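You operate a simulated robot arm through the tools that you are given. There is no shell and no other tool.

You run a simulated robot arm. Do the job below in one go: nothing can be reset, and whatever is moved stays where it is left.

TASK
Put things in order on the red bench top. At the end: two of the corn puffs from the red bench top are on the black bench top; the silver sieve with a yellow band stands where the glass with a blue band stood; the glass with a blue band is in the plain white tub; the green sponge is on the drain basket; whatever was shut is shut again. Leave all else as you found it, and nothing knocked over. Set down upright: glass with a blue band.

Only the result counts: the job must be done as asked and must still hold three seconds after the hand-in. Knocking over, shifting, dropping, spilling or breaking anything else fails it.

THE ROBOT
A 6-joint arm with a two-finger gripper, fixed in place. Base frame: the origin is at the foot of the arm, x ahead of it, y to its left, z up; the work surface is at about z = 0. Lengths are in mm, angles in rad, forces in N, time in s.
With the tool pointing down near the work surface it reaches from about 240 to 620 mm from the base axis. Its first joint turns from -1.152 to 1.152 rad. Payload 1.37 kg.
The tool frame sits at the grasp point between the pads (the TCP): z along the fingers, y along the line on which they close. The tips reach 22 mm beyond it. Largest opening 92 mm; the body of the gripper starts 65 mm behind the TCP.
Orientation is told as [roll, pitch, yaw] about the base's x, y, z axes, in that order, counted from this pose: with the fingers straight down and closing along the base's y, the tool's x points along the base's -x, its y along +y and its z along -z.

THE INTERFACE
- The arm moves only by the tool jog_arm. Its argument "commands" is a list of rows, each a list of 3 entries, a list of its own where there are three numbers: the shift along the tool's x, y, z in mm, then the turn, a rotation vector about the tool's x, y, z in rad, then the opening, from 0 (shut) to 1 (fully open). In form: [[[x, y, z], [wx, wy, wz], jaw], ...]. A call has 1 to 20 rows; each row is the pose to reach, as a shift and turn from the pose commanded when the call began, along the tool's axes at that moment. A row lasts 0.2 s, in which the tool goes at most 50 mm and 0.15 rad; a call with a longer step from one row to the next is refused whole, and so is a gripper value outside its range. A pose out of reach is approached as far as the arm can. The call stops where the force on the tool passes 40 N (or 10 N more than at its start, if that is more) or the arm is blocked; 0.2 s more then pass. Each finger halts on what it meets, pressing with about 26 N; the grip force reading is that of the motor and also rises with nothing between the fingers. The clock runs only during rows and for 0.2 s after the last one: add rows that repeat a pose to give the fingers time. The reply holds the time, the measured pose of the TCP, the force on the tool along the base axes, the opening and the grip force, in the units named above and with some noise, with the torque about the TCP (base axes, N m) and any sound that the robot's microphone picked up.
- Cameras (640 x 400 px; columns grow to the right, rows downward): "scene" is fixed at [35.4, -436.4, 576.3]; the picture's right is [0.76, -0.65, 0.00], its down [-0.43, -0.49, -0.76] and it looks along [0.50, 0.57, -0.65] (base axes); focal length 263 px, centre (320, 200). "wrist" rides on the gripper at [71, 19, -102] in the tool frame; the picture's right is [-0.26, 0.97, 0.00], its down [-0.75, -0.20, -0.63] and it looks along [-0.60, -0.16, 0.78] (tool axes); focal length 280 px, centre (320, 200). There is no depth. A picture from a camera that has moved, and an enlarged one, comes with that camera's place and axes in the base frame and with its lens.
- get_image(camera): a new picture of that camera. It takes no simulated time.
- close_up(camera, box): a new picture of the part [left, top, right, bottom] of that camera's present view, enlarged. It takes no simulated time.
- hand_in(): hands the job in; it is judged then, once.

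Places have to be worked out from the pictures, the camera data and where the tool is seen. Open the gripper and draw the arm clear of the work before you hand the job in, unless the task says otherwise.

The tools are called after "Emit:" as name(argument=value, ...) on one line, values as JSON. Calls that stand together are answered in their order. jog_arm: Moves the arm, as the interface text tells. Its arguments: {"type":"object","properties":{"commands":{"type":"array","items":{"type":"array"}}},"required":["commands"]} The other tools are called the same way: get_image (camera) takes a picture; close_up (camera, box) takes an enlarged picture of a part of a camera's view; hand_in () hands the job in.

At the start:

```text
clock: 0.0
tool_pos: [432.8, -119.1, 380.6]
ee_rot: [0.002, -0.002, 0.003]
force: [-0.9, 0.3, -1.4]
torque: [0.02, 0.02, 0.02]
gripper_width: 91.9
finger_force: 0.0
```

scene: 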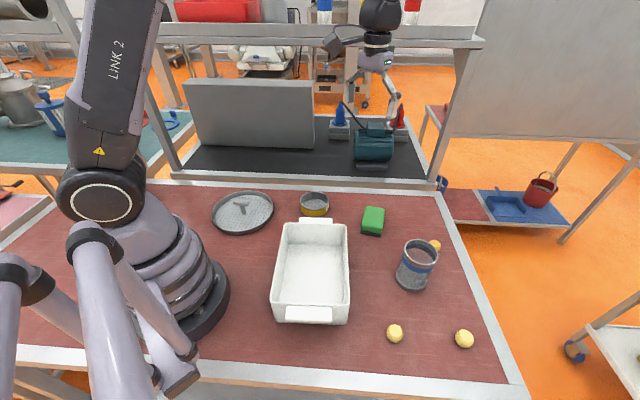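
wrist: 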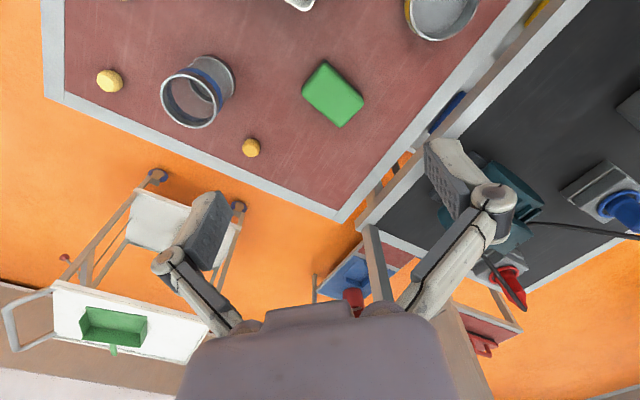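

I'll start by looking closely at the scene to identify all the objects.

Emit:
close_up(camera="scene", box=[190, 170, 350, 270])

Emit:
close_up(camera="scene", box=[340, 190, 500, 290])

Emit:
close_up(camera="scene", box=[340, 270, 500, 370])

Emit:
close_up(camera="scene", box=[170, 60, 450, 235])

Emit:
close_up(camera="scene", box=[240, 200, 400, 340])

```text
4.00 times, centred on (270, 220) of scene
camera zoom: at [35.4, -436.4, 576.3], right [0.76, -0.65, 0.0], down [-0.43, -0.49, -0.76], along [0.5, 0.57, -0.65], focal length 1052 px, centre (520, 120)
```

zoom: 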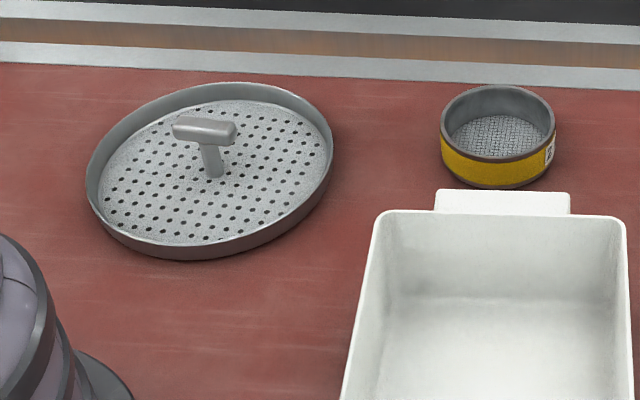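

```text
4.00 times, centred on (420, 240) of scene
camera zoom: at [35.4, -436.4, 576.3], right [0.76, -0.65, 0.0], down [-0.43, -0.49, -0.76], along [0.5, 0.57, -0.65], focal length 1052 px, centre (-80, 40)
```

zoom: 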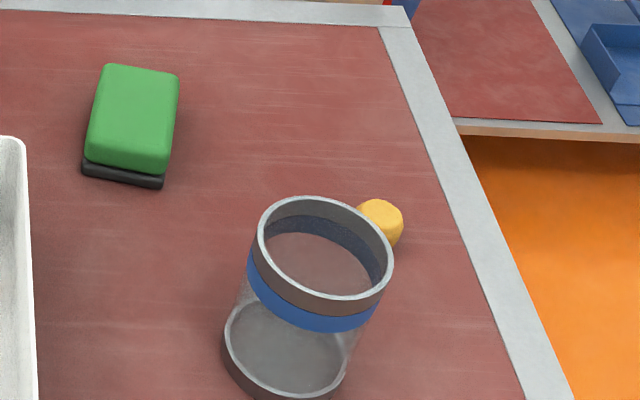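

```text
4.00 times, centred on (420, 320) of scene
camera zoom: at [35.4, -436.4, 576.3], right [0.76, -0.65, 0.0], down [-0.43, -0.49, -0.76], along [0.5, 0.57, -0.65], focal length 1052 px, centre (-80, -280)
```

zoom: 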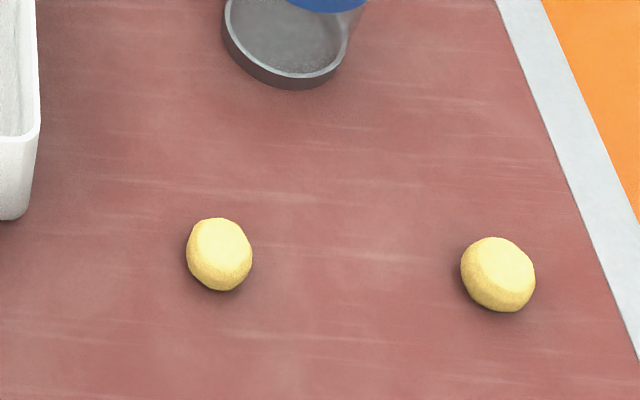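

```text
2.29 times, centred on (310, 148) of scene
camera zoom: at [35.4, -436.4, 576.3], right [0.76, -0.65, 0.0], down [-0.43, -0.49, -0.76], along [0.5, 0.57, -0.65], focal length 601 px, centre (343, 320)
```

zoom: 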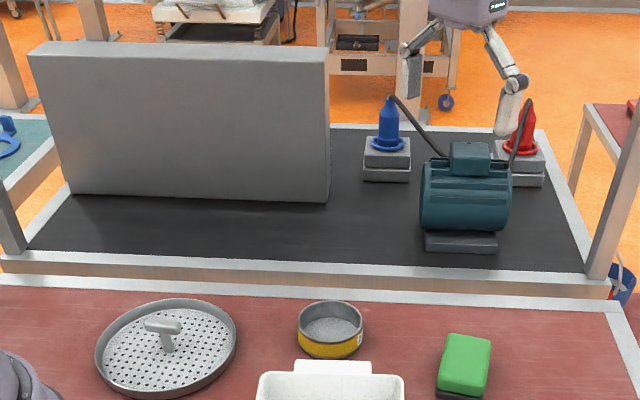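

```text
2.86 times, centred on (320, 270) of scene
camera zoom: at [35.4, -436.4, 576.3], right [0.76, -0.65, 0.0], down [-0.43, -0.49, -0.76], along [0.5, 0.57, -0.65], focal length 751 px, centre (320, 0)
```

zoom: 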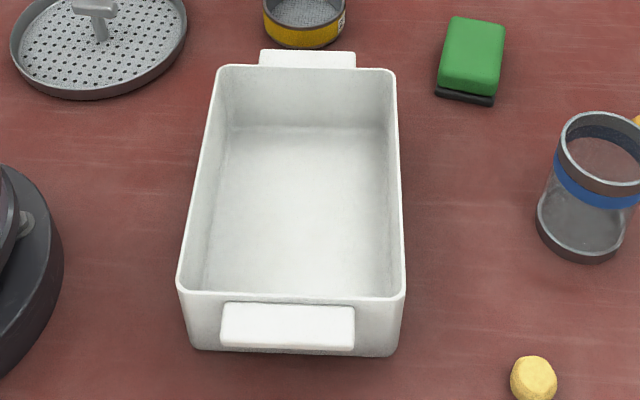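

The layout so far: the glass is near (452,-306), the sieve near (432,48), the sponge near (515,-124) and the basket near (244,174). The pale puffs are near (304,-362) and (403,-461). I'll swing the wrist camera left, turned toward the black bench, to measure its height and look at the basket and sieve.

Emit:
jog_arm(commands=[[[16.6, 33.6, 0], [0, 0, -0.0875], 1], [[33.2, 67.2, 0], [0, 0, -0.175], 1], [[49.8, 100.8, 0], [0, 0, -0.2625], 1], [[66.4, 134.4, 0], [0, 0, -0.35], 1], [[83, 168, 0], [0, 0, -0.4375], 1], [[99.6, 201.6, 0], [0, 0, -0.525], 1], [[116.2, 235.2, 0], [0, 0, -0.6125], 1], [[133, 269, 0], [0, 0, -0.7], 1], [[133, 269, 0], [0, 0, -0.7], 1]])

Emit:
get_image(camera="wrist")

Emit:
get_image(camera="scene")

```text
clock: 2.0
tool_pos: [298.5, 148.2, 379.9]
ee_rot: [-0.001, -0.001, 0.7]
force: [-0.6, -0.1, 0.3]
torque: [0.0, 0.01, 0.0]
gripper_width: 92.0
finger_force: 0.2
```

```text
taken
camera wrist: at [231.0, 117.8, 482.1], right [-0.42, 0.91, 0.0], down [0.71, 0.33, 0.63], along [0.57, 0.26, -0.78], focal length 280 px, centre (320, 200)
```

wrist: 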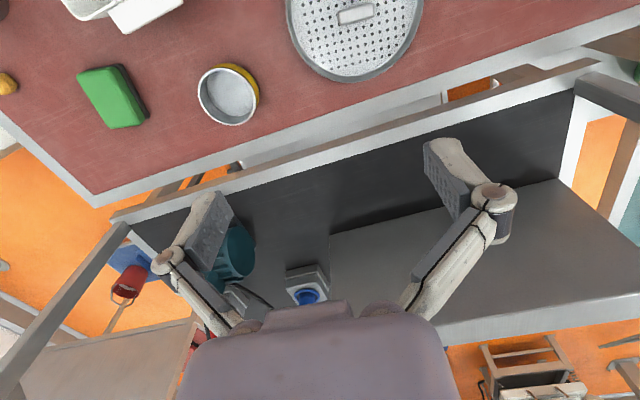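

```text
taken
```

scene: 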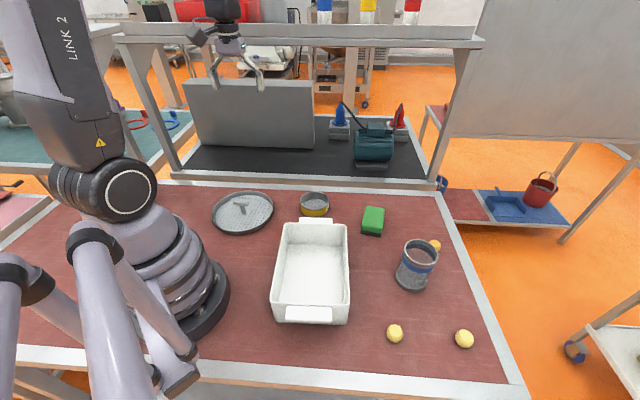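

The black bench sits slightly higher than the red one, with a gap between them and an overhead shelf on posts. I'll zoom in to refine its height and its clear area.

Emit:
close_up(camera="wrist", box=[160, 60, 480, 260])

Emit:
close_up(camera="wrist", box=[400, 40, 640, 190])

Emit:
close_up(camera="wrist", box=[270, 0, 430, 100])

Emit:
close_up(camera="wrist", box=[60, 40, 300, 190])

Emit:
close_up(camera="scene", box=[150, 120, 310, 220])

```text
2.00 times, centred on (320, 160) of wrist
camera zoom: at [231.0, 117.8, 482.1], right [-0.42, 0.91, 0.0], down [0.71, 0.33, 0.63], along [0.57, 0.26, -0.78], focal length 561 px, centre (320, 280)
```

zoom: 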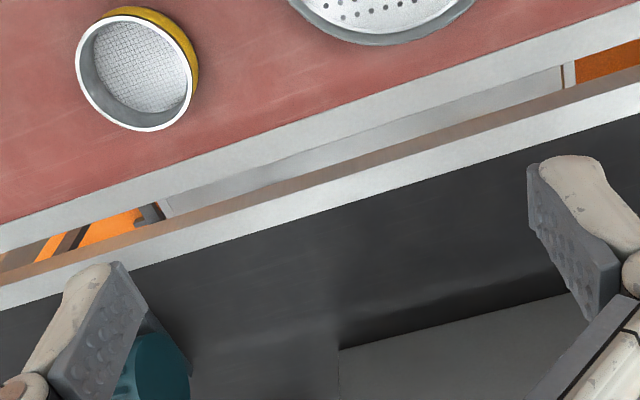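

```text
2.67 times, centred on (520, 115) of wrist
camera zoom: at [231.0, 117.8, 482.1], right [-0.42, 0.91, 0.0], down [0.71, 0.33, 0.63], along [0.57, 0.26, -0.78], focal length 748 px, centre (-213, 427)
```

zoom: 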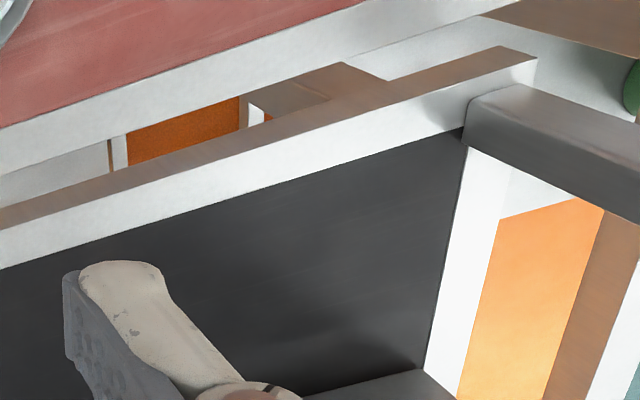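

```text
4.00 times, centred on (350, 50) of wrist
camera zoom: at [231.0, 117.8, 482.1], right [-0.42, 0.91, 0.0], down [0.71, 0.33, 0.63], along [0.57, 0.26, -0.78], focal length 1122 px, centre (200, 800)
```

zoom: 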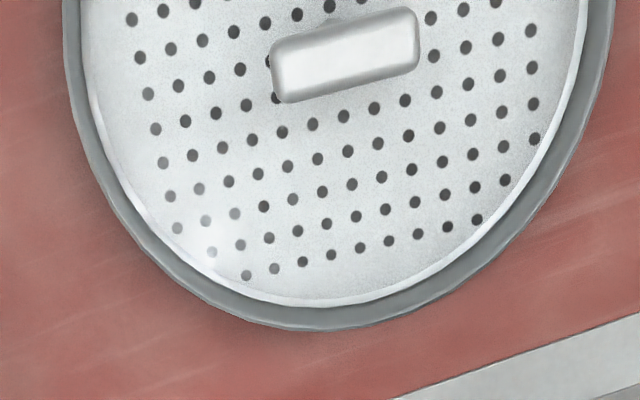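

```text
2.67 times, centred on (180, 115) of wrist
camera zoom: at [231.0, 117.8, 482.1], right [-0.42, 0.91, 0.0], down [0.71, 0.33, 0.63], along [0.57, 0.26, -0.78], focal length 748 px, centre (693, 427)
```

zoom: 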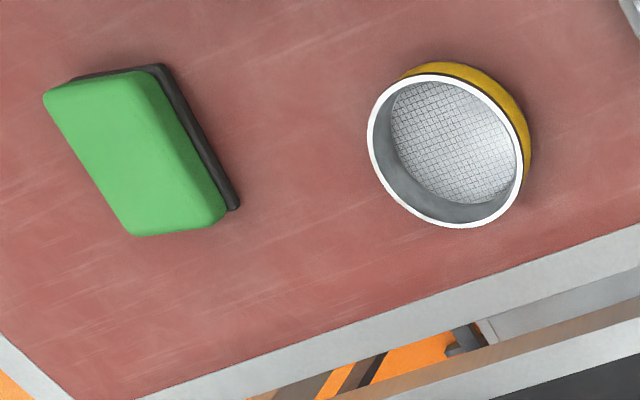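

```text
4.00 times, centred on (230, 170) of scene
camera zoom: at [35.4, -436.4, 576.3], right [0.76, -0.65, 0.0], down [-0.43, -0.49, -0.76], along [0.5, 0.57, -0.65], focal length 1052 px, centre (680, 320)
```

zoom: 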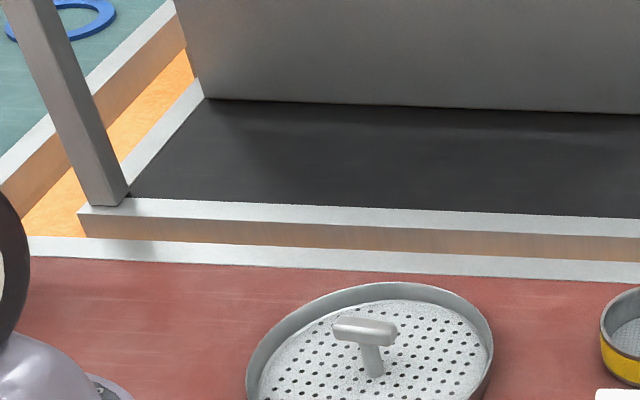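

My estimates: the black bench top is about 10–20 mm high and its clear strip starts roughly 520 mm out. The sieve is near (431,49), with a rim diameter of about 93 mm. I'll go above the glass with yaw -0.75 to locate it.

Emit:
jog_arm(commands=[[[14.6, -37.2, 10.8], [0, 0, 0.121], 1], [[29.2, -74.4, 21.7], [0, 0, 0.242], 1], [[43.8, -111.6, 32.5], [0, 0, 0.3625], 1], [[58.4, -148.8, 43.3], [0, 0, 0.483], 1], [[73, -186, 54.2], [0, 0, 0.604], 1], [[87.5, -223.2, 65], [0, 0, 0.725], 1], [[102.1, -260.4, 75.8], [0, 0, 0.846], 1], [[116.7, -297.6, 86.7], [0, 0, 0.967], 1], [[131.3, -334.8, 97.5], [0, 0, 1.0875], 1], [[145.9, -372, 108.3], [0, 0, 1.208], 1], [[160.5, -409.2, 119.2], [0, 0, 1.329], 1], [[175.1, -446.4, 130], [0, 0, 1.45], 1], [[175.1, -446.4, 130], [0, 0, 1.45], 1]])

Emit:
get_image(camera="wrist")

Emit:
get_image(camera="scene")

```text
clock: 4.8
tool_pos: [456.6, -303.4, 249.0]
ee_rot: [-0.002, -0.002, -0.749]
force: [-0.1, 0.3, -0.3]
torque: [-0.02, 0.01, 0.03]
gripper_width: 92.0
finger_force: 0.1
```

```text
taken
camera wrist: at [417.2, -241.6, 350.7], right [0.85, 0.53, 0.0], down [0.41, -0.66, 0.63], along [0.33, -0.53, -0.78], focal length 280 px, centre (320, 200)
```

wrist: 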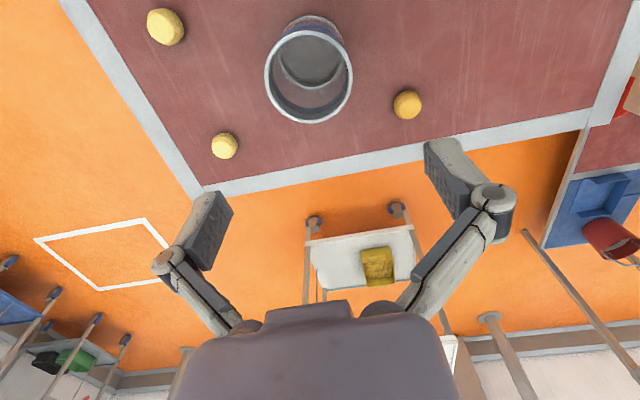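

```text
taken
```

scene: 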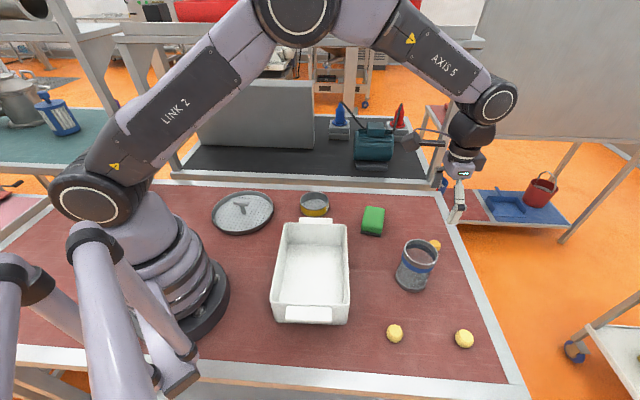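

The glass is seen below and just behind the TCP. I'll zoom in for precise centre estimates.

Emit:
close_up(camera="wrist", box=[230, 0, 390, 130])

Emit:
close_up(camera="wrist", box=[130, 0, 260, 170])

Emit:
close_up(camera="scene", box=[380, 230, 460, 300])

```text
3.08 times, centred on (310, 65) of wrist
camera zoom: at [417.2, -241.6, 350.7], right [0.85, 0.53, 0.0], down [0.41, -0.66, 0.63], along [0.33, -0.53, -0.78], focal length 863 px, centre (351, 615)
```

zoom: 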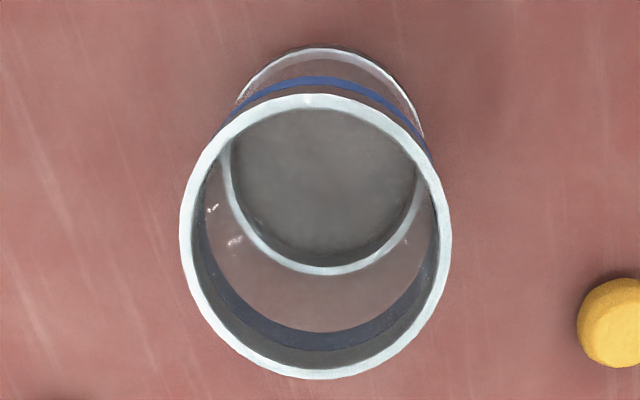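

```text
2.35 times, centred on (195, 85) of wrist
camera zoom: at [417.2, -241.6, 350.7], right [0.85, 0.53, 0.0], down [0.41, -0.66, 0.63], along [0.33, -0.53, -0.78], focal length 660 px, centre (614, 471)
```

zoom: 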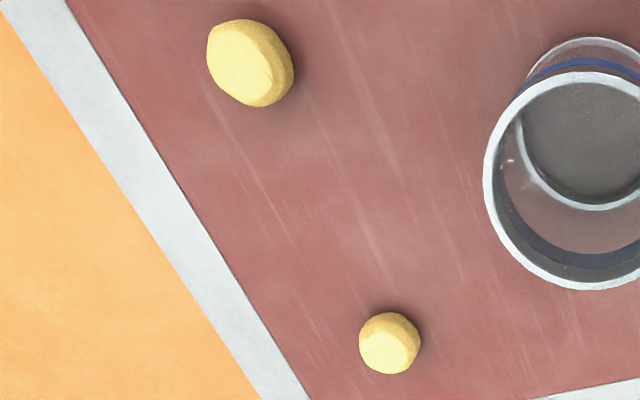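

```text
5.71 times, centred on (420, 265) of scene
camera zoom: at [35.4, -436.4, 576.3], right [0.76, -0.65, 0.0], down [-0.43, -0.49, -0.76], along [0.5, 0.57, -0.65], focal length 1502 px, centre (-251, -171)
```

zoom: 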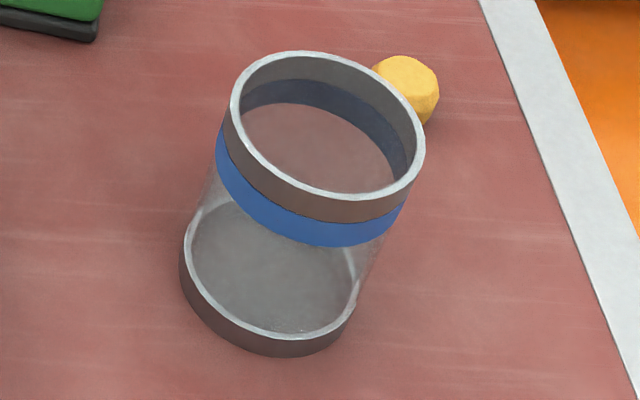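

Relative to the TCP, the glass centre is about 5 mm behind and 9 mm along -y in the tool frame. I'll correct for that, descend to about z=140 (tips above the rim), and check again.

Emit:
jog_arm(commands=[[[5.4, -8.7, 20], [0, 0, 0], 1], [[5.4, -8.7, 55], [0, 0, 0], 1], [[5.4, -8.7, 90], [0, 0, 0], 1], [[5.4, -8.7, 109], [0, 0, 0], 1], [[5.4, -8.7, 109], [0, 0, 0], 1]])

Emit:
get_image(camera="wrist")

Emit:
close_up(camera="scene", box=[360, 180, 520, 300])

```text
clock: 6.0
tool_pos: [446.0, -307.7, 143.7]
ee_rot: [0.0, -0.004, -0.749]
force: [0.2, 0.2, 0.6]
torque: [0.02, -0.01, 0.0]
gripper_width: 92.1
finger_force: 0.1
```

```text
taken
camera wrist: at [406.0, -245.3, 244.7], right [0.85, 0.53, 0.0], down [0.41, -0.66, 0.63], along [0.33, -0.53, -0.78], focal length 280 px, centre (320, 200)
```

wrist: 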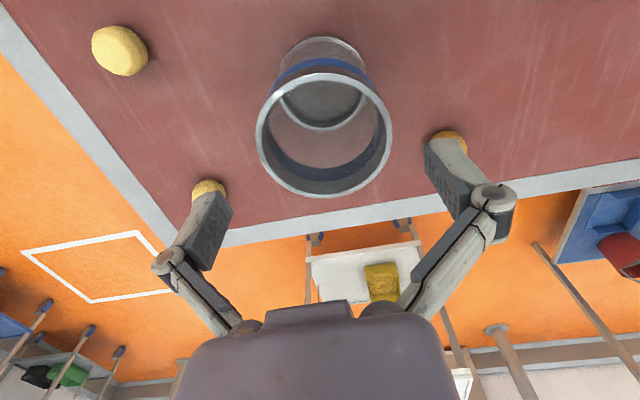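

```text
3.33 times, centred on (440, 240) of scene
camera zoom: at [35.4, -436.4, 576.3], right [0.76, -0.65, 0.0], down [-0.43, -0.49, -0.76], along [0.5, 0.57, -0.65], focal length 876 px, centre (-80, 67)
```

zoom: 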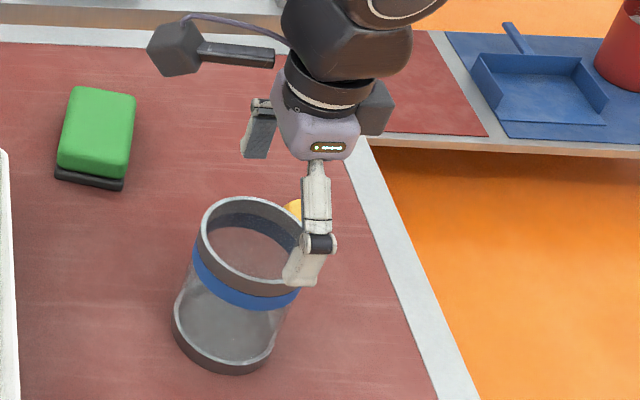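

The glass is now nearly centred between the fingers, with a 2–3 mm correction left along y. I'll descend to about z=65, close on it, and check.

Emit:
jog_arm(commands=[[[0, 2.5, 20], [0, 0, 0], 1], [[0, 2.5, 40], [0, 0, 0], 1], [[0, 2.5, 60], [0, 0, 0], 1], [[0, 2.5, 76], [0, 0, 0], 1], [[0, 2.5, 76], [0, 0, 0], 1], [[0, 2.5, 76], [0, 0, 0], 0.7], [[0, 2.5, 76], [0, 0, 0], 0.7], [[0, 2.5, 76], [0, 0, 0], 0.7], [[0, 2.5, 76], [0, 0, 0], 0.7]])

Emit:
get_image(camera="wrist")

Emit:
get_image(camera="scene")

```text
clock: 8.0
tool_pos: [447.2, -306.4, 68.6]
ee_rot: [0.002, -0.005, -0.749]
force: [-5.0, 2.1, 32.1]
torque: [0.0, 0.07, 0.12]
gripper_width: 81.4
finger_force: 26.0
```

```text
taken
camera wrist: at [409.0, -243.5, 168.9], right [0.85, 0.53, 0.0], down [0.41, -0.66, 0.63], along [0.33, -0.53, -0.78], focal length 280 px, centre (320, 200)
```

wrist: 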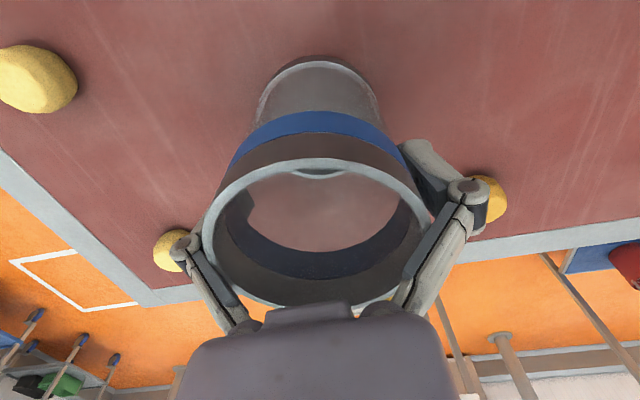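

```text
taken
```

scene: 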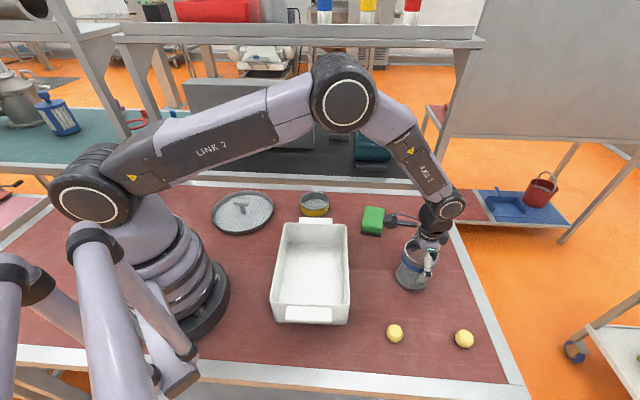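

The grip reads 81.4 mm, but there's an unexpected 32 N upward force. I'll look closely at the fingers and rim before moving on.

Emit:
close_up(camera="scene", box=[380, 190, 480, 300])

Emit:
close_up(camera="wrist", box=[160, 60, 480, 330])

Emit:
jog_arm(commands=[[[0, 0, 0], [0, 0, 0], 0.7]])

```text
3.64 times, centred on (430, 245) of scene
camera zoom: at [35.2, -436.3, 576.4], right [0.76, -0.65, 0.0], down [-0.43, -0.49, -0.76], along [0.5, 0.57, -0.65], focal length 956 px, centre (-80, 36)
```

zoom: 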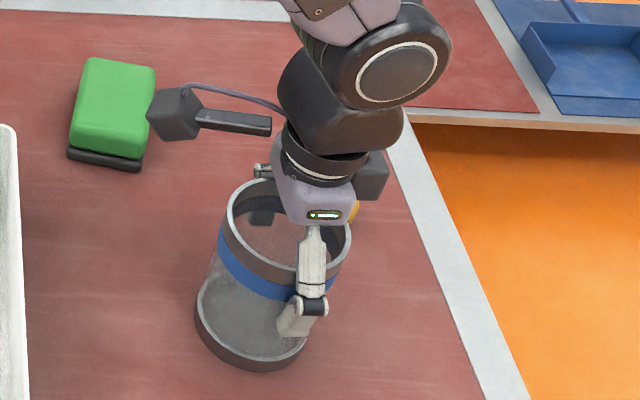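

```text
1.48 times, centred on (320, 195) of wrist
camera zoom: at [409.0, -243.5, 168.9], right [0.85, 0.53, 0.0], down [0.41, -0.66, 0.63], along [0.33, -0.53, -0.78], focal length 415 px, centre (320, 207)
```

zoom: 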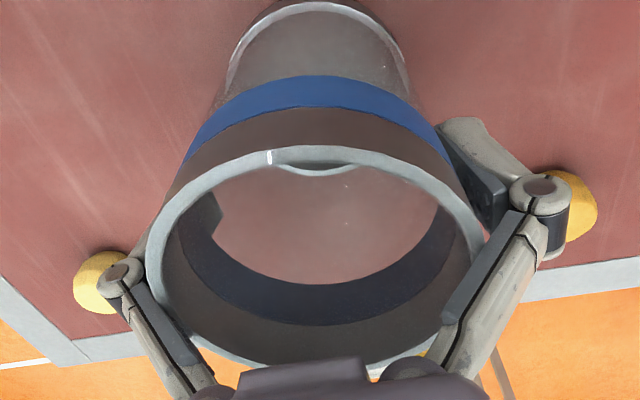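

```text
clock: 8.4
tool_pos: [449.1, -305.5, 68.2]
ee_rot: [0.002, -0.008, -0.747]
force: [-1.7, 1.1, 31.7]
torque: [0.09, 0.09, 0.06]
gripper_width: 81.5
finger_force: 25.8
```

The inward-leaning finger links appear to be resting on the glass rim. I'll open, rise about 20 mm, and look again before gripping higher up.

Emit:
jog_arm(commands=[[[0, 0, 0], [0, 0, 0], 1], [[0, 0, -4], [0, 0, 0], 1], [[0, 0, -12], [0, 0, 0], 1], [[0, 0, -20], [0, 0, 0], 1], [[0, 0, -20], [0, 0, 0], 1]])

Emit:
get_image(camera="wrist")

Emit:
close_up(camera="scene", box=[380, 190, 480, 300])

```text
clock: 9.6
tool_pos: [446.2, -304.8, 86.7]
ee_rot: [0.0, -0.001, -0.75]
force: [0.0, -0.3, 0.2]
torque: [0.0, -0.01, -0.01]
gripper_width: 92.0
finger_force: 0.0
```

```text
taken
camera wrist: at [407.6, -243.2, 187.4], right [0.85, 0.53, 0.0], down [0.41, -0.66, 0.63], along [0.33, -0.53, -0.78], focal length 280 px, centre (320, 200)
```

wrist: 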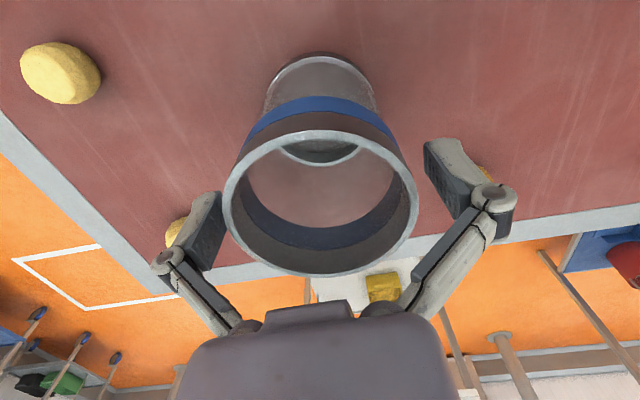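

```text
3.64 times, centred on (430, 245) of scene
camera zoom: at [35.4, -436.4, 576.3], right [0.76, -0.65, 0.0], down [-0.43, -0.49, -0.76], along [0.5, 0.57, -0.65], focal length 956 px, centre (-80, 36)
```

zoom: 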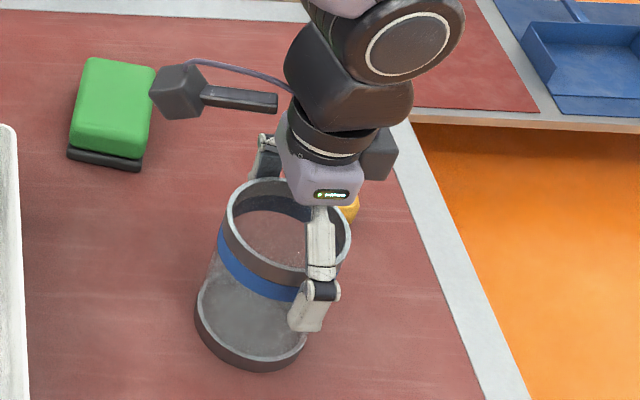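

The glass is undisturbed and centred, with its rim about 20 mm above the TCP. I'll raise 7 mm so the pads (not the links) take the top collar, then close.

Emit:
jog_arm(commands=[[[-1, 0, -7], [0, 0, 0], 1], [[-1, 0, -7], [0, 0, 0], 1], [[-1, 0, -7], [0, 0, 0], 0.7], [[-1, 0, -7], [0, 0, 0], 0.7], [[-1, 0, -7], [0, 0, 0], 0.7], [[-1, 0, -7], [0, 0, 0], 0.7]])

Emit:
get_image(camera="wrist")

```text
clock: 11.0
tool_pos: [446.7, -305.3, 92.6]
ee_rot: [0.0, -0.001, -0.748]
force: [-0.1, 1.6, 8.2]
torque: [0.12, 0.06, 0.1]
gripper_width: 70.2
finger_force: 26.3
```

```text
taken
camera wrist: at [408.4, -244.6, 195.0], right [0.85, 0.53, 0.0], down [0.41, -0.66, 0.63], along [0.33, -0.53, -0.78], focal length 280 px, centre (320, 200)
```

wrist: 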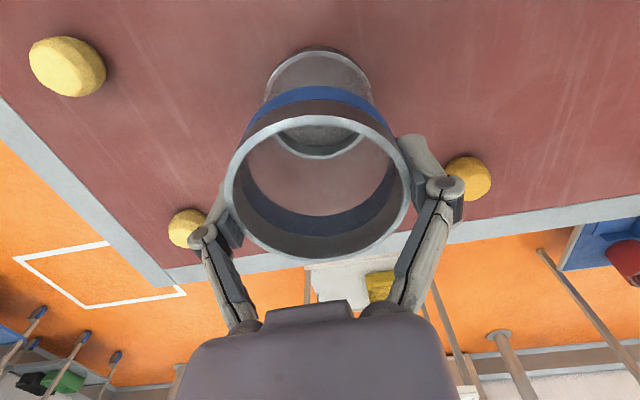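

The grip is at 70 mm on the glass collar, whose rim I now estimate at about 110 mm high. I'll lift gently by 100 mm and check.

Emit:
jog_arm(commands=[[[0, 0, -4], [0, 0, 0], 0.7], [[0, 0, -12], [0, 0, 0], 0.7], [[0, 0, -30], [0, 0, 0], 0.7], [[0, 0, -55], [0, 0, 0], 0.7], [[0, 0, -80], [0, 0, 0], 0.7], [[0, 0, -110], [0, 0, 0], 0.7], [[0, 0, -120], [0, 0, 0], 0.7], [[0, 0, -120], [0, 0, 0], 0.7]])

Emit:
get_image(camera="wrist")

Emit:
get_image(camera="scene")

```text
clock: 12.8
tool_pos: [445.9, -306.6, 213.4]
ee_rot: [0.0, -0.001, -0.748]
force: [0.5, 1.1, -0.1]
torque: [0.02, 0.05, 0.02]
gripper_width: 64.3
finger_force: 0.2
```

```text
taken
camera wrist: at [407.7, -244.5, 314.7], right [0.85, 0.53, 0.0], down [0.41, -0.66, 0.63], along [0.33, -0.53, -0.78], focal length 280 px, centre (320, 200)
```

wrist: 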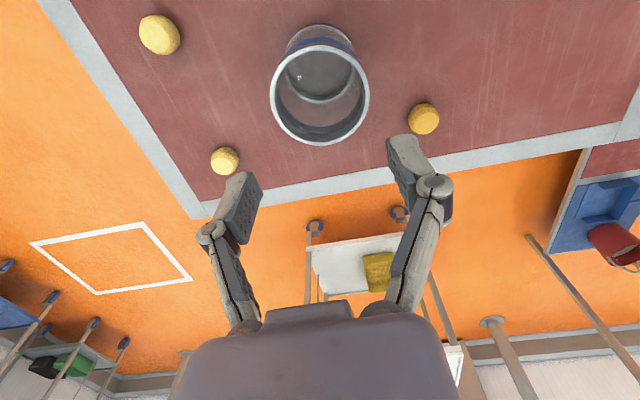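

```text
taken
```

scene: 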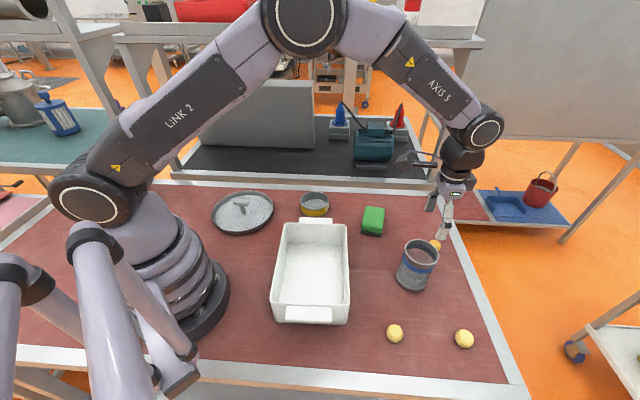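

The fingers slid off and the glass stayed on the bench. I suspect the grip was on the sloped links rather than the pads. I'll take a high-detail look, then try a higher grip where only the pads can touch.

Emit:
jog_arm(commands=[[[0, 0, 0], [0, 0, 0], 1], [[0, 0, 30], [0, 0, 0], 1], [[0, 0, 70], [0, 0, 0], 1], [[0, 0, 95], [0, 0, 0], 1], [[0, 0, 107], [0, 0, 0], 1], [[0, 0, 107], [0, 0, 0], 1]])

Emit:
close_up(camera="wrist", box=[160, 60, 480, 330])

Emit:
close_up(camera="scene", box=[380, 190, 480, 300])

```text
clock: 14.2
tool_pos: [446.7, -307.2, 106.2]
ee_rot: [0.0, -0.001, -0.749]
force: [-0.1, -0.2, 0.1]
torque: [0.02, -0.03, -0.02]
gripper_width: 91.9
finger_force: 0.0
```

```text
1.48 times, centred on (320, 195) of wrist
camera zoom: at [407.9, -245.3, 207.0], right [0.85, 0.53, 0.0], down [0.41, -0.66, 0.63], along [0.33, -0.53, -0.78], focal length 415 px, centre (320, 207)
```

zoom: 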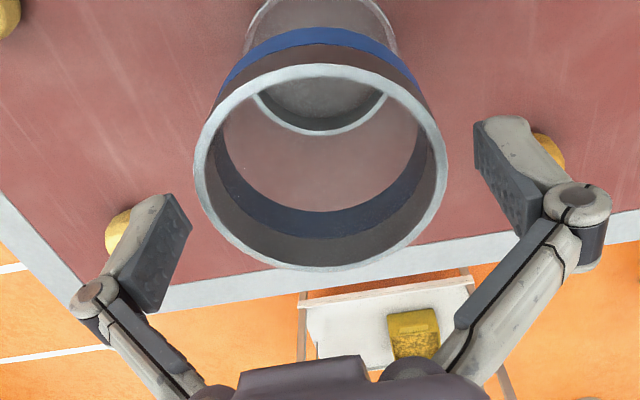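

```text
3.64 times, centred on (430, 245) of scene
camera zoom: at [35.4, -436.4, 576.3], right [0.76, -0.65, 0.0], down [-0.43, -0.49, -0.76], along [0.5, 0.57, -0.65], focal length 956 px, centre (-80, 36)
```

zoom: 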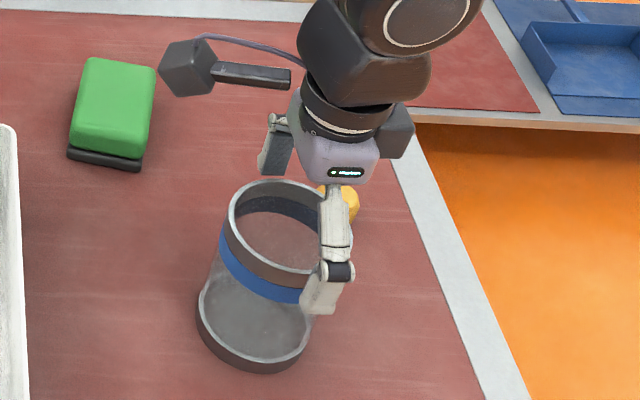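

The pads swing in an arc, so when the jaw is open the tips sit close to TCP level. I'll go down to about z=94, close with a full squeeze command, and check the contact in pictures before lifting.

Emit:
jog_arm(commands=[[[0, 0, 6], [0, 0, 0], 1], [[0, 0, 12], [0, 0, 0], 1], [[0, 0, 12], [0, 0, 0], 0.3], [[0, 0, 12], [0, 0, 0], 0.3], [[0, 0, 12], [0, 0, 0], 0.3], [[0, 0, 12], [0, 0, 0], 0.3], [[0, 0, 12], [0, 0, 0], 0.3]])

Emit:
close_up(camera="wrist", box=[160, 60, 480, 330])

Emit:
close_up(camera="scene", box=[380, 190, 480, 300])

```text
clock: 15.8
tool_pos: [448.4, -307.4, 93.1]
ee_rot: [0.001, -0.002, -0.75]
force: [0.9, 0.9, 5.3]
torque: [-0.06, 0.04, -0.05]
gripper_width: 69.6
finger_force: 25.6
```

```text
1.48 times, centred on (320, 195) of wrist
camera zoom: at [408.6, -245.1, 195.2], right [0.85, 0.53, 0.0], down [0.41, -0.66, 0.63], along [0.33, -0.53, -0.78], focal length 415 px, centre (320, 207)
```

zoom: 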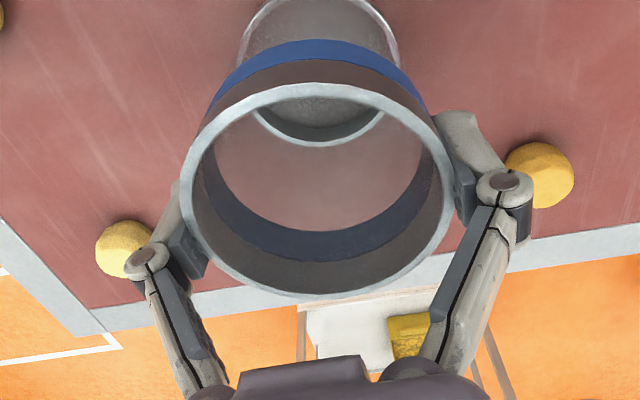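

```text
3.64 times, centred on (430, 245) of scene
camera zoom: at [35.4, -436.4, 576.3], right [0.76, -0.65, 0.0], down [-0.43, -0.49, -0.76], along [0.5, 0.57, -0.65], focal length 956 px, centre (-80, 36)
```

zoom: 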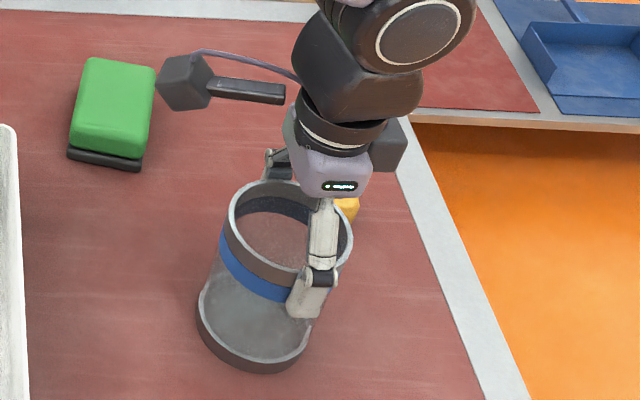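

The pads look seated on the collar. I'll lift very slowly by 10 mm and see whether the glass follows.

Emit:
jog_arm(commands=[[[0, 0, -1], [0, 0, 0], 0.3], [[0, 0, -2.5], [0, 0, 0], 0.3], [[0, 0, -4], [0, 0, 0], 0.3], [[0, 0, -6], [0, 0, 0], 0.3], [[0, 0, -8], [0, 0, 0], 0.3], [[0, 0, -10], [0, 0, 0], 0.3]])

Emit:
close_up(camera="wrist", box=[160, 60, 480, 330])

Emit:
close_up(camera="scene", box=[380, 190, 480, 300])

```text
clock: 17.2
tool_pos: [448.2, -304.6, 104.5]
ee_rot: [-0.001, -0.002, -0.75]
force: [-0.3, 0.0, -1.4]
torque: [0.0, -0.02, 0.04]
gripper_width: 69.7
finger_force: 25.7
```

```text
1.48 times, centred on (320, 195) of wrist
camera zoom: at [408.8, -243.7, 205.7], right [0.85, 0.53, 0.0], down [0.41, -0.66, 0.63], along [0.33, -0.53, -0.78], focal length 415 px, centre (320, 207)
```

zoom: 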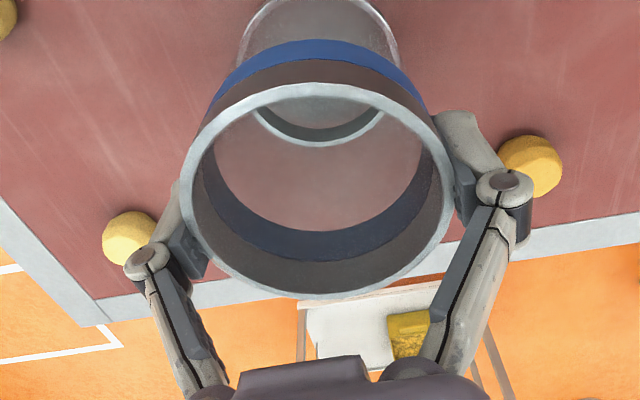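

```text
3.64 times, centred on (430, 245) of scene
camera zoom: at [35.4, -436.4, 576.3], right [0.76, -0.65, 0.0], down [-0.43, -0.49, -0.76], along [0.5, 0.57, -0.65], focal length 956 px, centre (-80, 36)
```

zoom: 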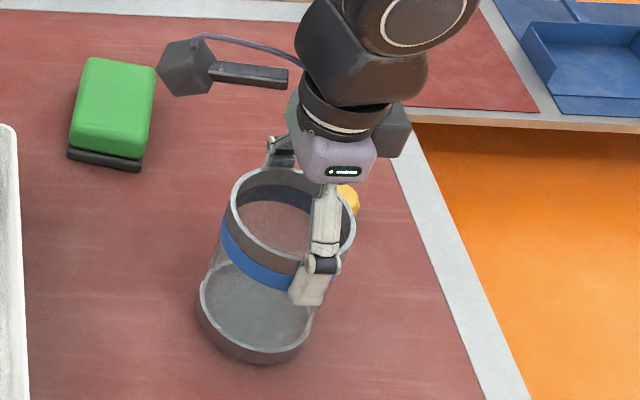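

The glass is held now (about 1.4 N of weight) and lifted by 10 mm. I'll raise it to about z=215 and carry it slowly to above the tub centre, which I now put at about (263,-149) with the tub rim near 88 mm.

Emit:
jog_arm(commands=[[[0, 0, -10], [0, 0, 0], 0.3], [[0, 0, -25], [0, 0, 0], 0.3], [[0, 0, -45], [0, 0, 0], 0.3], [[0, 0, -68], [0, 0, 0], 0.3], [[0, 0, -90], [0, 0, 0], 0.3], [[0, 0, -105], [0, 0, 0], 0.3], [[0, 0, -112], [0, 0, 0], 0.3], [[12, -1, -112], [0, 0, 0], 0.3], [[35, -2, -112], [0, 0, 0], 0.3], [[62, -3, -112], [0, 0, 0], 0.3], [[90, -5, -112], [0, 0, 0], 0.3], [[118, -6, -112], [0, 0, 0], 0.3], [[146, -7, -112], [0, 0, 0], 0.3], [[174, -9, -112], [0, 0, 0], 0.3], [[202, -10, -112], [0, 0, 0], 0.3], [[224, -11, -112], [0, 0, 0], 0.3], [[237, -12, -112], [0, 0, 0], 0.3], [[241.7, -12, -112], [0, 0, 0], 0.3], [[241.7, -12, -112], [0, 0, 0], 0.3]])

Emit:
get_image(camera="wrist")

Emit:
get_image(camera="scene")

```text
clock: 21.2
tool_pos: [262.4, -150.4, 215.8]
ee_rot: [0.0, -0.003, -0.747]
force: [-0.2, 0.3, -1.8]
torque: [-0.02, -0.02, 0.05]
gripper_width: 69.7
finger_force: 26.1
```

```text
taken
camera wrist: at [222.5, -87.9, 316.7], right [0.85, 0.53, 0.0], down [0.41, -0.66, 0.63], along [0.33, -0.53, -0.78], focal length 280 px, centre (320, 200)
```

wrist: 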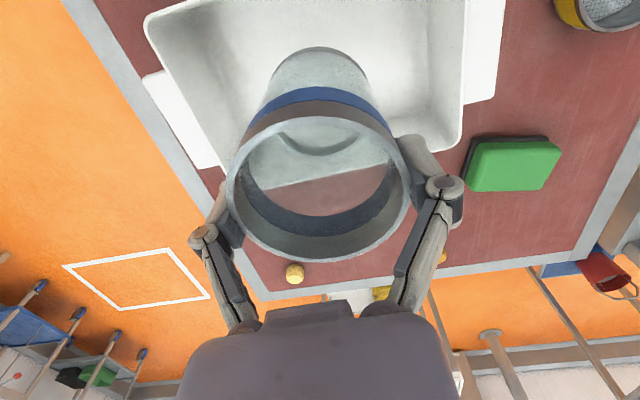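

```text
taken
```

scene: 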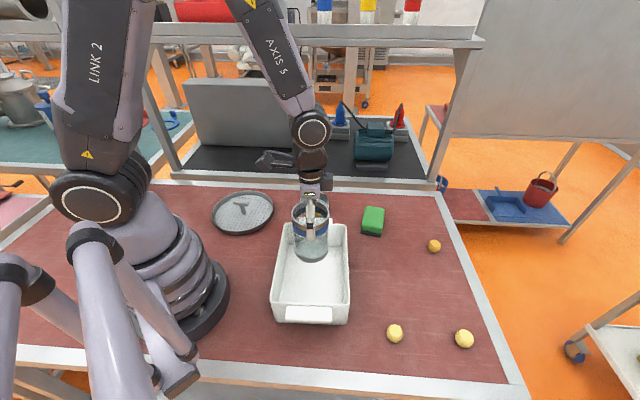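

The glass is centred over the tub, whose two visible corners confirm a centre of about (263,-147) and a rim of about 88. I'll lower it to just above the tub floor.

Emit:
jog_arm(commands=[[[0, 0, 10], [0, 0, 0], 0.3], [[0, 0, 30], [0, 0, 0], 0.3], [[0, 0, 50], [0, 0, 0], 0.3], [[0, 0, 70], [0, 0, 0], 0.3], [[0, 0, 88], [0, 0, 0], 0.3], [[0, 0, 100], [0, 0, 0], 0.3], [[0, 0, 107], [0, 0, 0], 0.3], [[0, 0, 110], [0, 0, 0], 0.3], [[0, 0, 110], [0, 0, 0], 0.3]])

Emit:
close_up(camera="scene", box=[250, 180, 370, 330])

```text
clock: 23.2
tool_pos: [263.4, -150.7, 105.0]
ee_rot: [0.0, -0.002, -0.748]
force: [0.3, 0.5, -1.8]
torque: [0.02, 0.0, 0.02]
gripper_width: 69.7
finger_force: 26.2
```

```text
2.67 times, centred on (310, 255) of scene
camera zoom: at [35.4, -436.4, 576.3], right [0.76, -0.65, 0.0], down [-0.43, -0.49, -0.76], along [0.5, 0.57, -0.65], focal length 701 px, centre (347, 53)
```

zoom: 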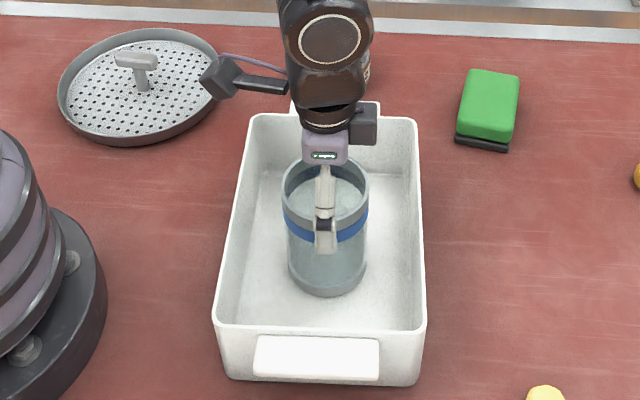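

No contact yet. I'll lower in small steps until the force shows contact.

Emit:
jog_arm(commands=[[[0, 0, 1], [0, 0, 0], 0.3], [[0, 0, 2], [0, 0, 0], 0.3], [[0, 0, 3], [0, 0, 0], 0.3], [[0, 0, 4], [0, 0, 0], 0.3], [[0, 0, 4], [0, 0, 0], 0.3]])

```text
clock: 24.4
tool_pos: [262.8, -150.0, 101.4]
ee_rot: [0.001, -0.002, -0.751]
force: [0.1, 0.2, -2.1]
torque: [0.0, -0.02, 0.0]
gripper_width: 69.8
finger_force: 25.8
```

Emit:
jog_arm(commands=[[[0, 0, 1], [0, 0, 0], 0.3], [[0, 0, 2], [0, 0, 0], 0.3], [[0, 0, 3], [0, 0, 0], 0.3], [[0, 0, 3], [0, 0, 0], 0.3]])

```text
clock: 25.4
tool_pos: [263.0, -149.3, 98.2]
ee_rot: [0.0, -0.001, -0.749]
force: [-0.2, 0.0, -2.7]
torque: [0.0, 0.0, 0.01]
gripper_width: 69.6
finger_force: 26.0
```

Still hanging free. I'll keep lowering in 1 mm steps.

Emit:
jog_arm(commands=[[[0, 0, 1], [0, 0, 0], 0.3], [[0, 0, 1], [0, 0, 0], 0.3]])

Emit:
jog_arm(commands=[[[0, 0, 1], [0, 0, 0], 0.3], [[0, 0, 1], [0, 0, 0], 0.3]])

```text
clock: 26.0
tool_pos: [262.7, -149.7, 98.1]
ee_rot: [-0.001, -0.002, -0.749]
force: [-1.2, 3.8, 12.3]
torque: [0.26, 0.08, 0.0]
gripper_width: 70.2
finger_force: 26.0
```

```text
clock: 26.6
tool_pos: [262.3, -151.1, 97.2]
ee_rot: [0.0, -0.001, -0.749]
force: [0.6, 3.2, 15.6]
torque: [0.05, -0.01, -0.04]
gripper_width: 70.1
finger_force: 25.9
```

The glass is on the tub floor (upward force 15 N). I'll ease up 1 mm, open, then rise straight up.

Emit:
jog_arm(commands=[[[0, 0, -1], [0, 0, 0], 0.3], [[0, 0, -1], [0, 0, 0], 0.8], [[0, 0, -1], [0, 0, 0], 0.9], [[0, 0, -1], [0, 0, 0], 1], [[0, 0, -2], [0, 0, 0], 1], [[0, 0, -12], [0, 0, 0], 1], [[0, 0, -35], [0, 0, 0], 1], [[0, 0, -75], [0, 0, 0], 1], [[0, 0, -120], [0, 0, 0], 1], [[0, 0, -120], [0, 0, 0], 1]])

Emit:
get_image(camera="scene")

Emit:
get_image(camera="wrist")

```text
clock: 28.8
tool_pos: [262.6, -148.8, 216.0]
ee_rot: [-0.001, 0.0, -0.749]
force: [0.2, -0.1, -0.9]
torque: [-0.02, -0.01, 0.01]
gripper_width: 92.2
finger_force: 0.0
```

```text
taken
```

scene: 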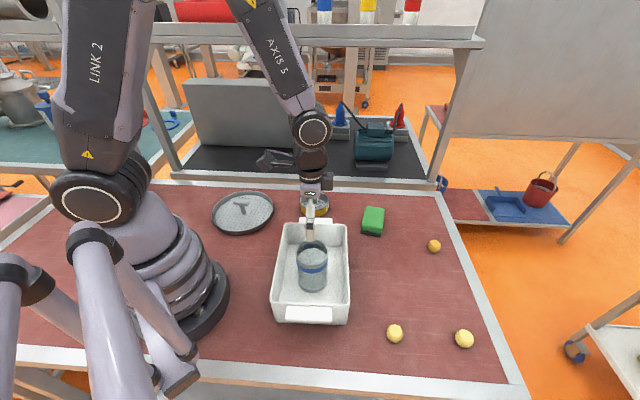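

```text
taken
camera wrist: at [223.7, -87.5, 317.1], right [0.85, 0.53, 0.0], down [0.41, -0.66, 0.63], along [0.33, -0.53, -0.78], focal length 280 px, centre (320, 200)
```

wrist: 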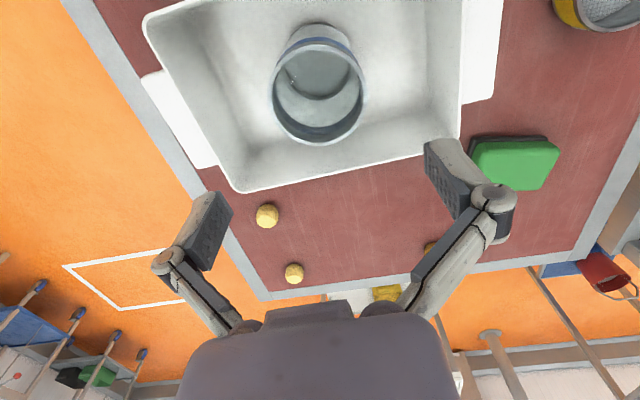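

The glass stands upright in the tub. Next is the sieve. I'll move above its +y wall at yaw 0 with the jaw half open, and look.

Emit:
jog_arm(commands=[[[5, 36, 0], [0, 0, -0.0936], 0.8], [[10, 73, 5], [0, 0, -0.187], 0.6], [[15, 109, 12], [0, 0, -0.281], 0.55], [[20, 145, 20], [0, 0, -0.375], 0.55], [[26, 182, 30], [0, 0, -0.468], 0.55], [[31, 218, 40], [0, 0, -0.562], 0.55], [[36, 255, 50], [0, 0, -0.655], 0.55], [[41, 291, 56], [0, 0, -0.749], 0.55], [[41, 291, 56], [0, 0, -0.749], 0.55]])

Emit:
get_image(camera="wrist")

Emit:
close_up(camera="wrist", box=[160, 20, 400, 170])

```text
clock: 30.8
tool_pos: [429.0, 90.1, 160.4]
ee_rot: [0.0, -0.002, 0.0]
force: [-0.1, 0.0, -0.5]
torque: [0.02, 0.01, 0.0]
gripper_width: 50.6
finger_force: 0.0
```

```text
taken
camera wrist: at [357.2, 107.9, 261.9], right [0.26, 0.97, 0.0], down [0.75, -0.2, 0.63], along [0.6, -0.16, -0.78], focal length 280 px, centre (320, 200)
```

wrist: 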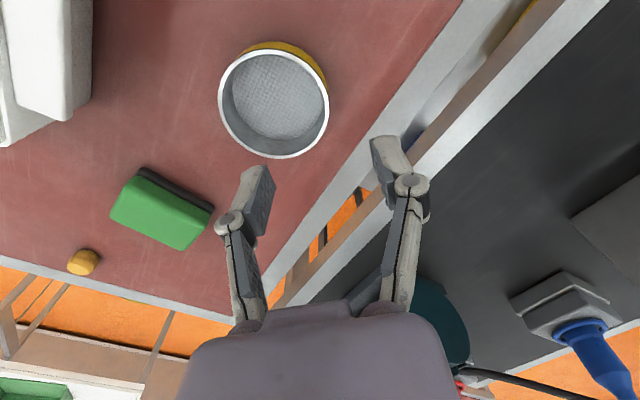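

```text
2.67 times, centred on (280, 95) of wrist
camera zoom: at [357.2, 107.9, 261.9], right [0.26, 0.97, 0.0], down [0.75, -0.2, 0.63], along [0.6, -0.16, -0.78], focal length 748 px, centre (427, 480)
```

zoom: 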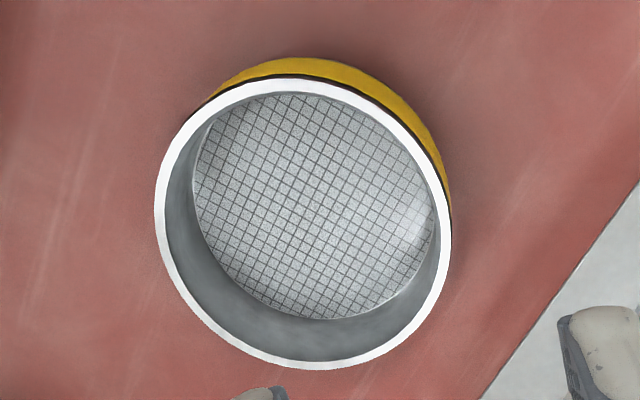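

The sieve centre comes out at (432.8, 47.9) with an outer diameter of about 91. I'll align with the +y wall and descend to z=45, then check.

Emit:
jog_arm(commands=[[[-3.8, 0.8, 25], [0, 0, 0], 0.55], [[-3.8, 0.8, 60], [0, 0, 0], 0.55], [[-3.8, 0.8, 90], [0, 0, 0], 0.55], [[-3.8, 0.8, 108], [0, 0, 0], 0.55], [[-3.8, 0.8, 115], [0, 0, 0], 0.55], [[-3.8, 0.8, 115], [0, 0, 0], 0.55]])

Emit:
get_image(camera="wrist")

Emit:
close_up(camera="scene", box=[260, 140, 380, 230])

```text
clock: 32.2
tool_pos: [435.6, 91.7, 46.4]
ee_rot: [0.001, -0.002, -0.003]
force: [0.2, -0.8, 0.1]
torque: [0.01, -0.01, 0.0]
gripper_width: 50.9
finger_force: 0.0
```

```text
taken
camera wrist: at [363.5, 110.2, 147.4], right [0.26, 0.97, 0.0], down [0.75, -0.2, 0.63], along [0.6, -0.16, -0.78], focal length 280 px, centre (320, 200)
```

wrist: 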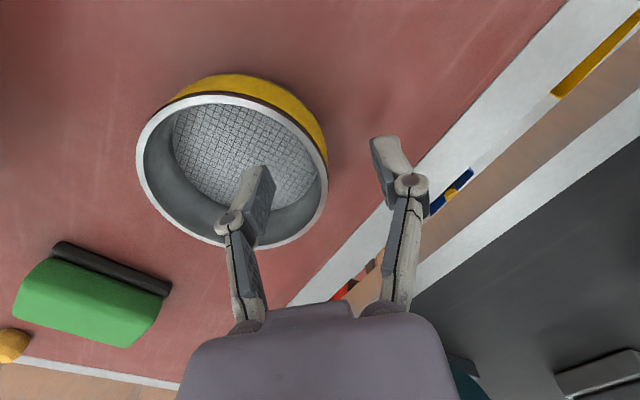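

```text
4.44 times, centred on (320, 185) of scene
camera zoom: at [35.4, -436.4, 576.3], right [0.76, -0.65, 0.0], down [-0.43, -0.49, -0.76], along [0.5, 0.57, -0.65], focal length 1168 px, centre (320, 267)
```

zoom: 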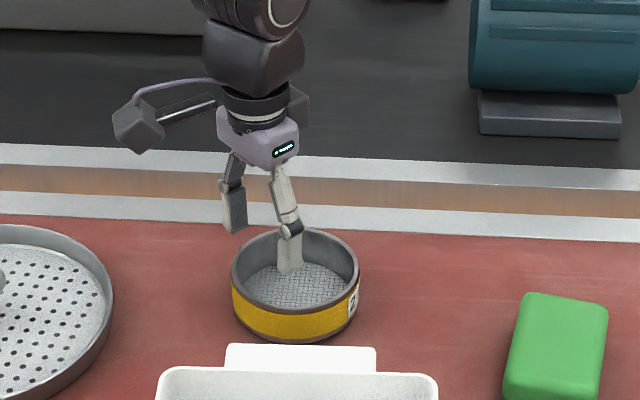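

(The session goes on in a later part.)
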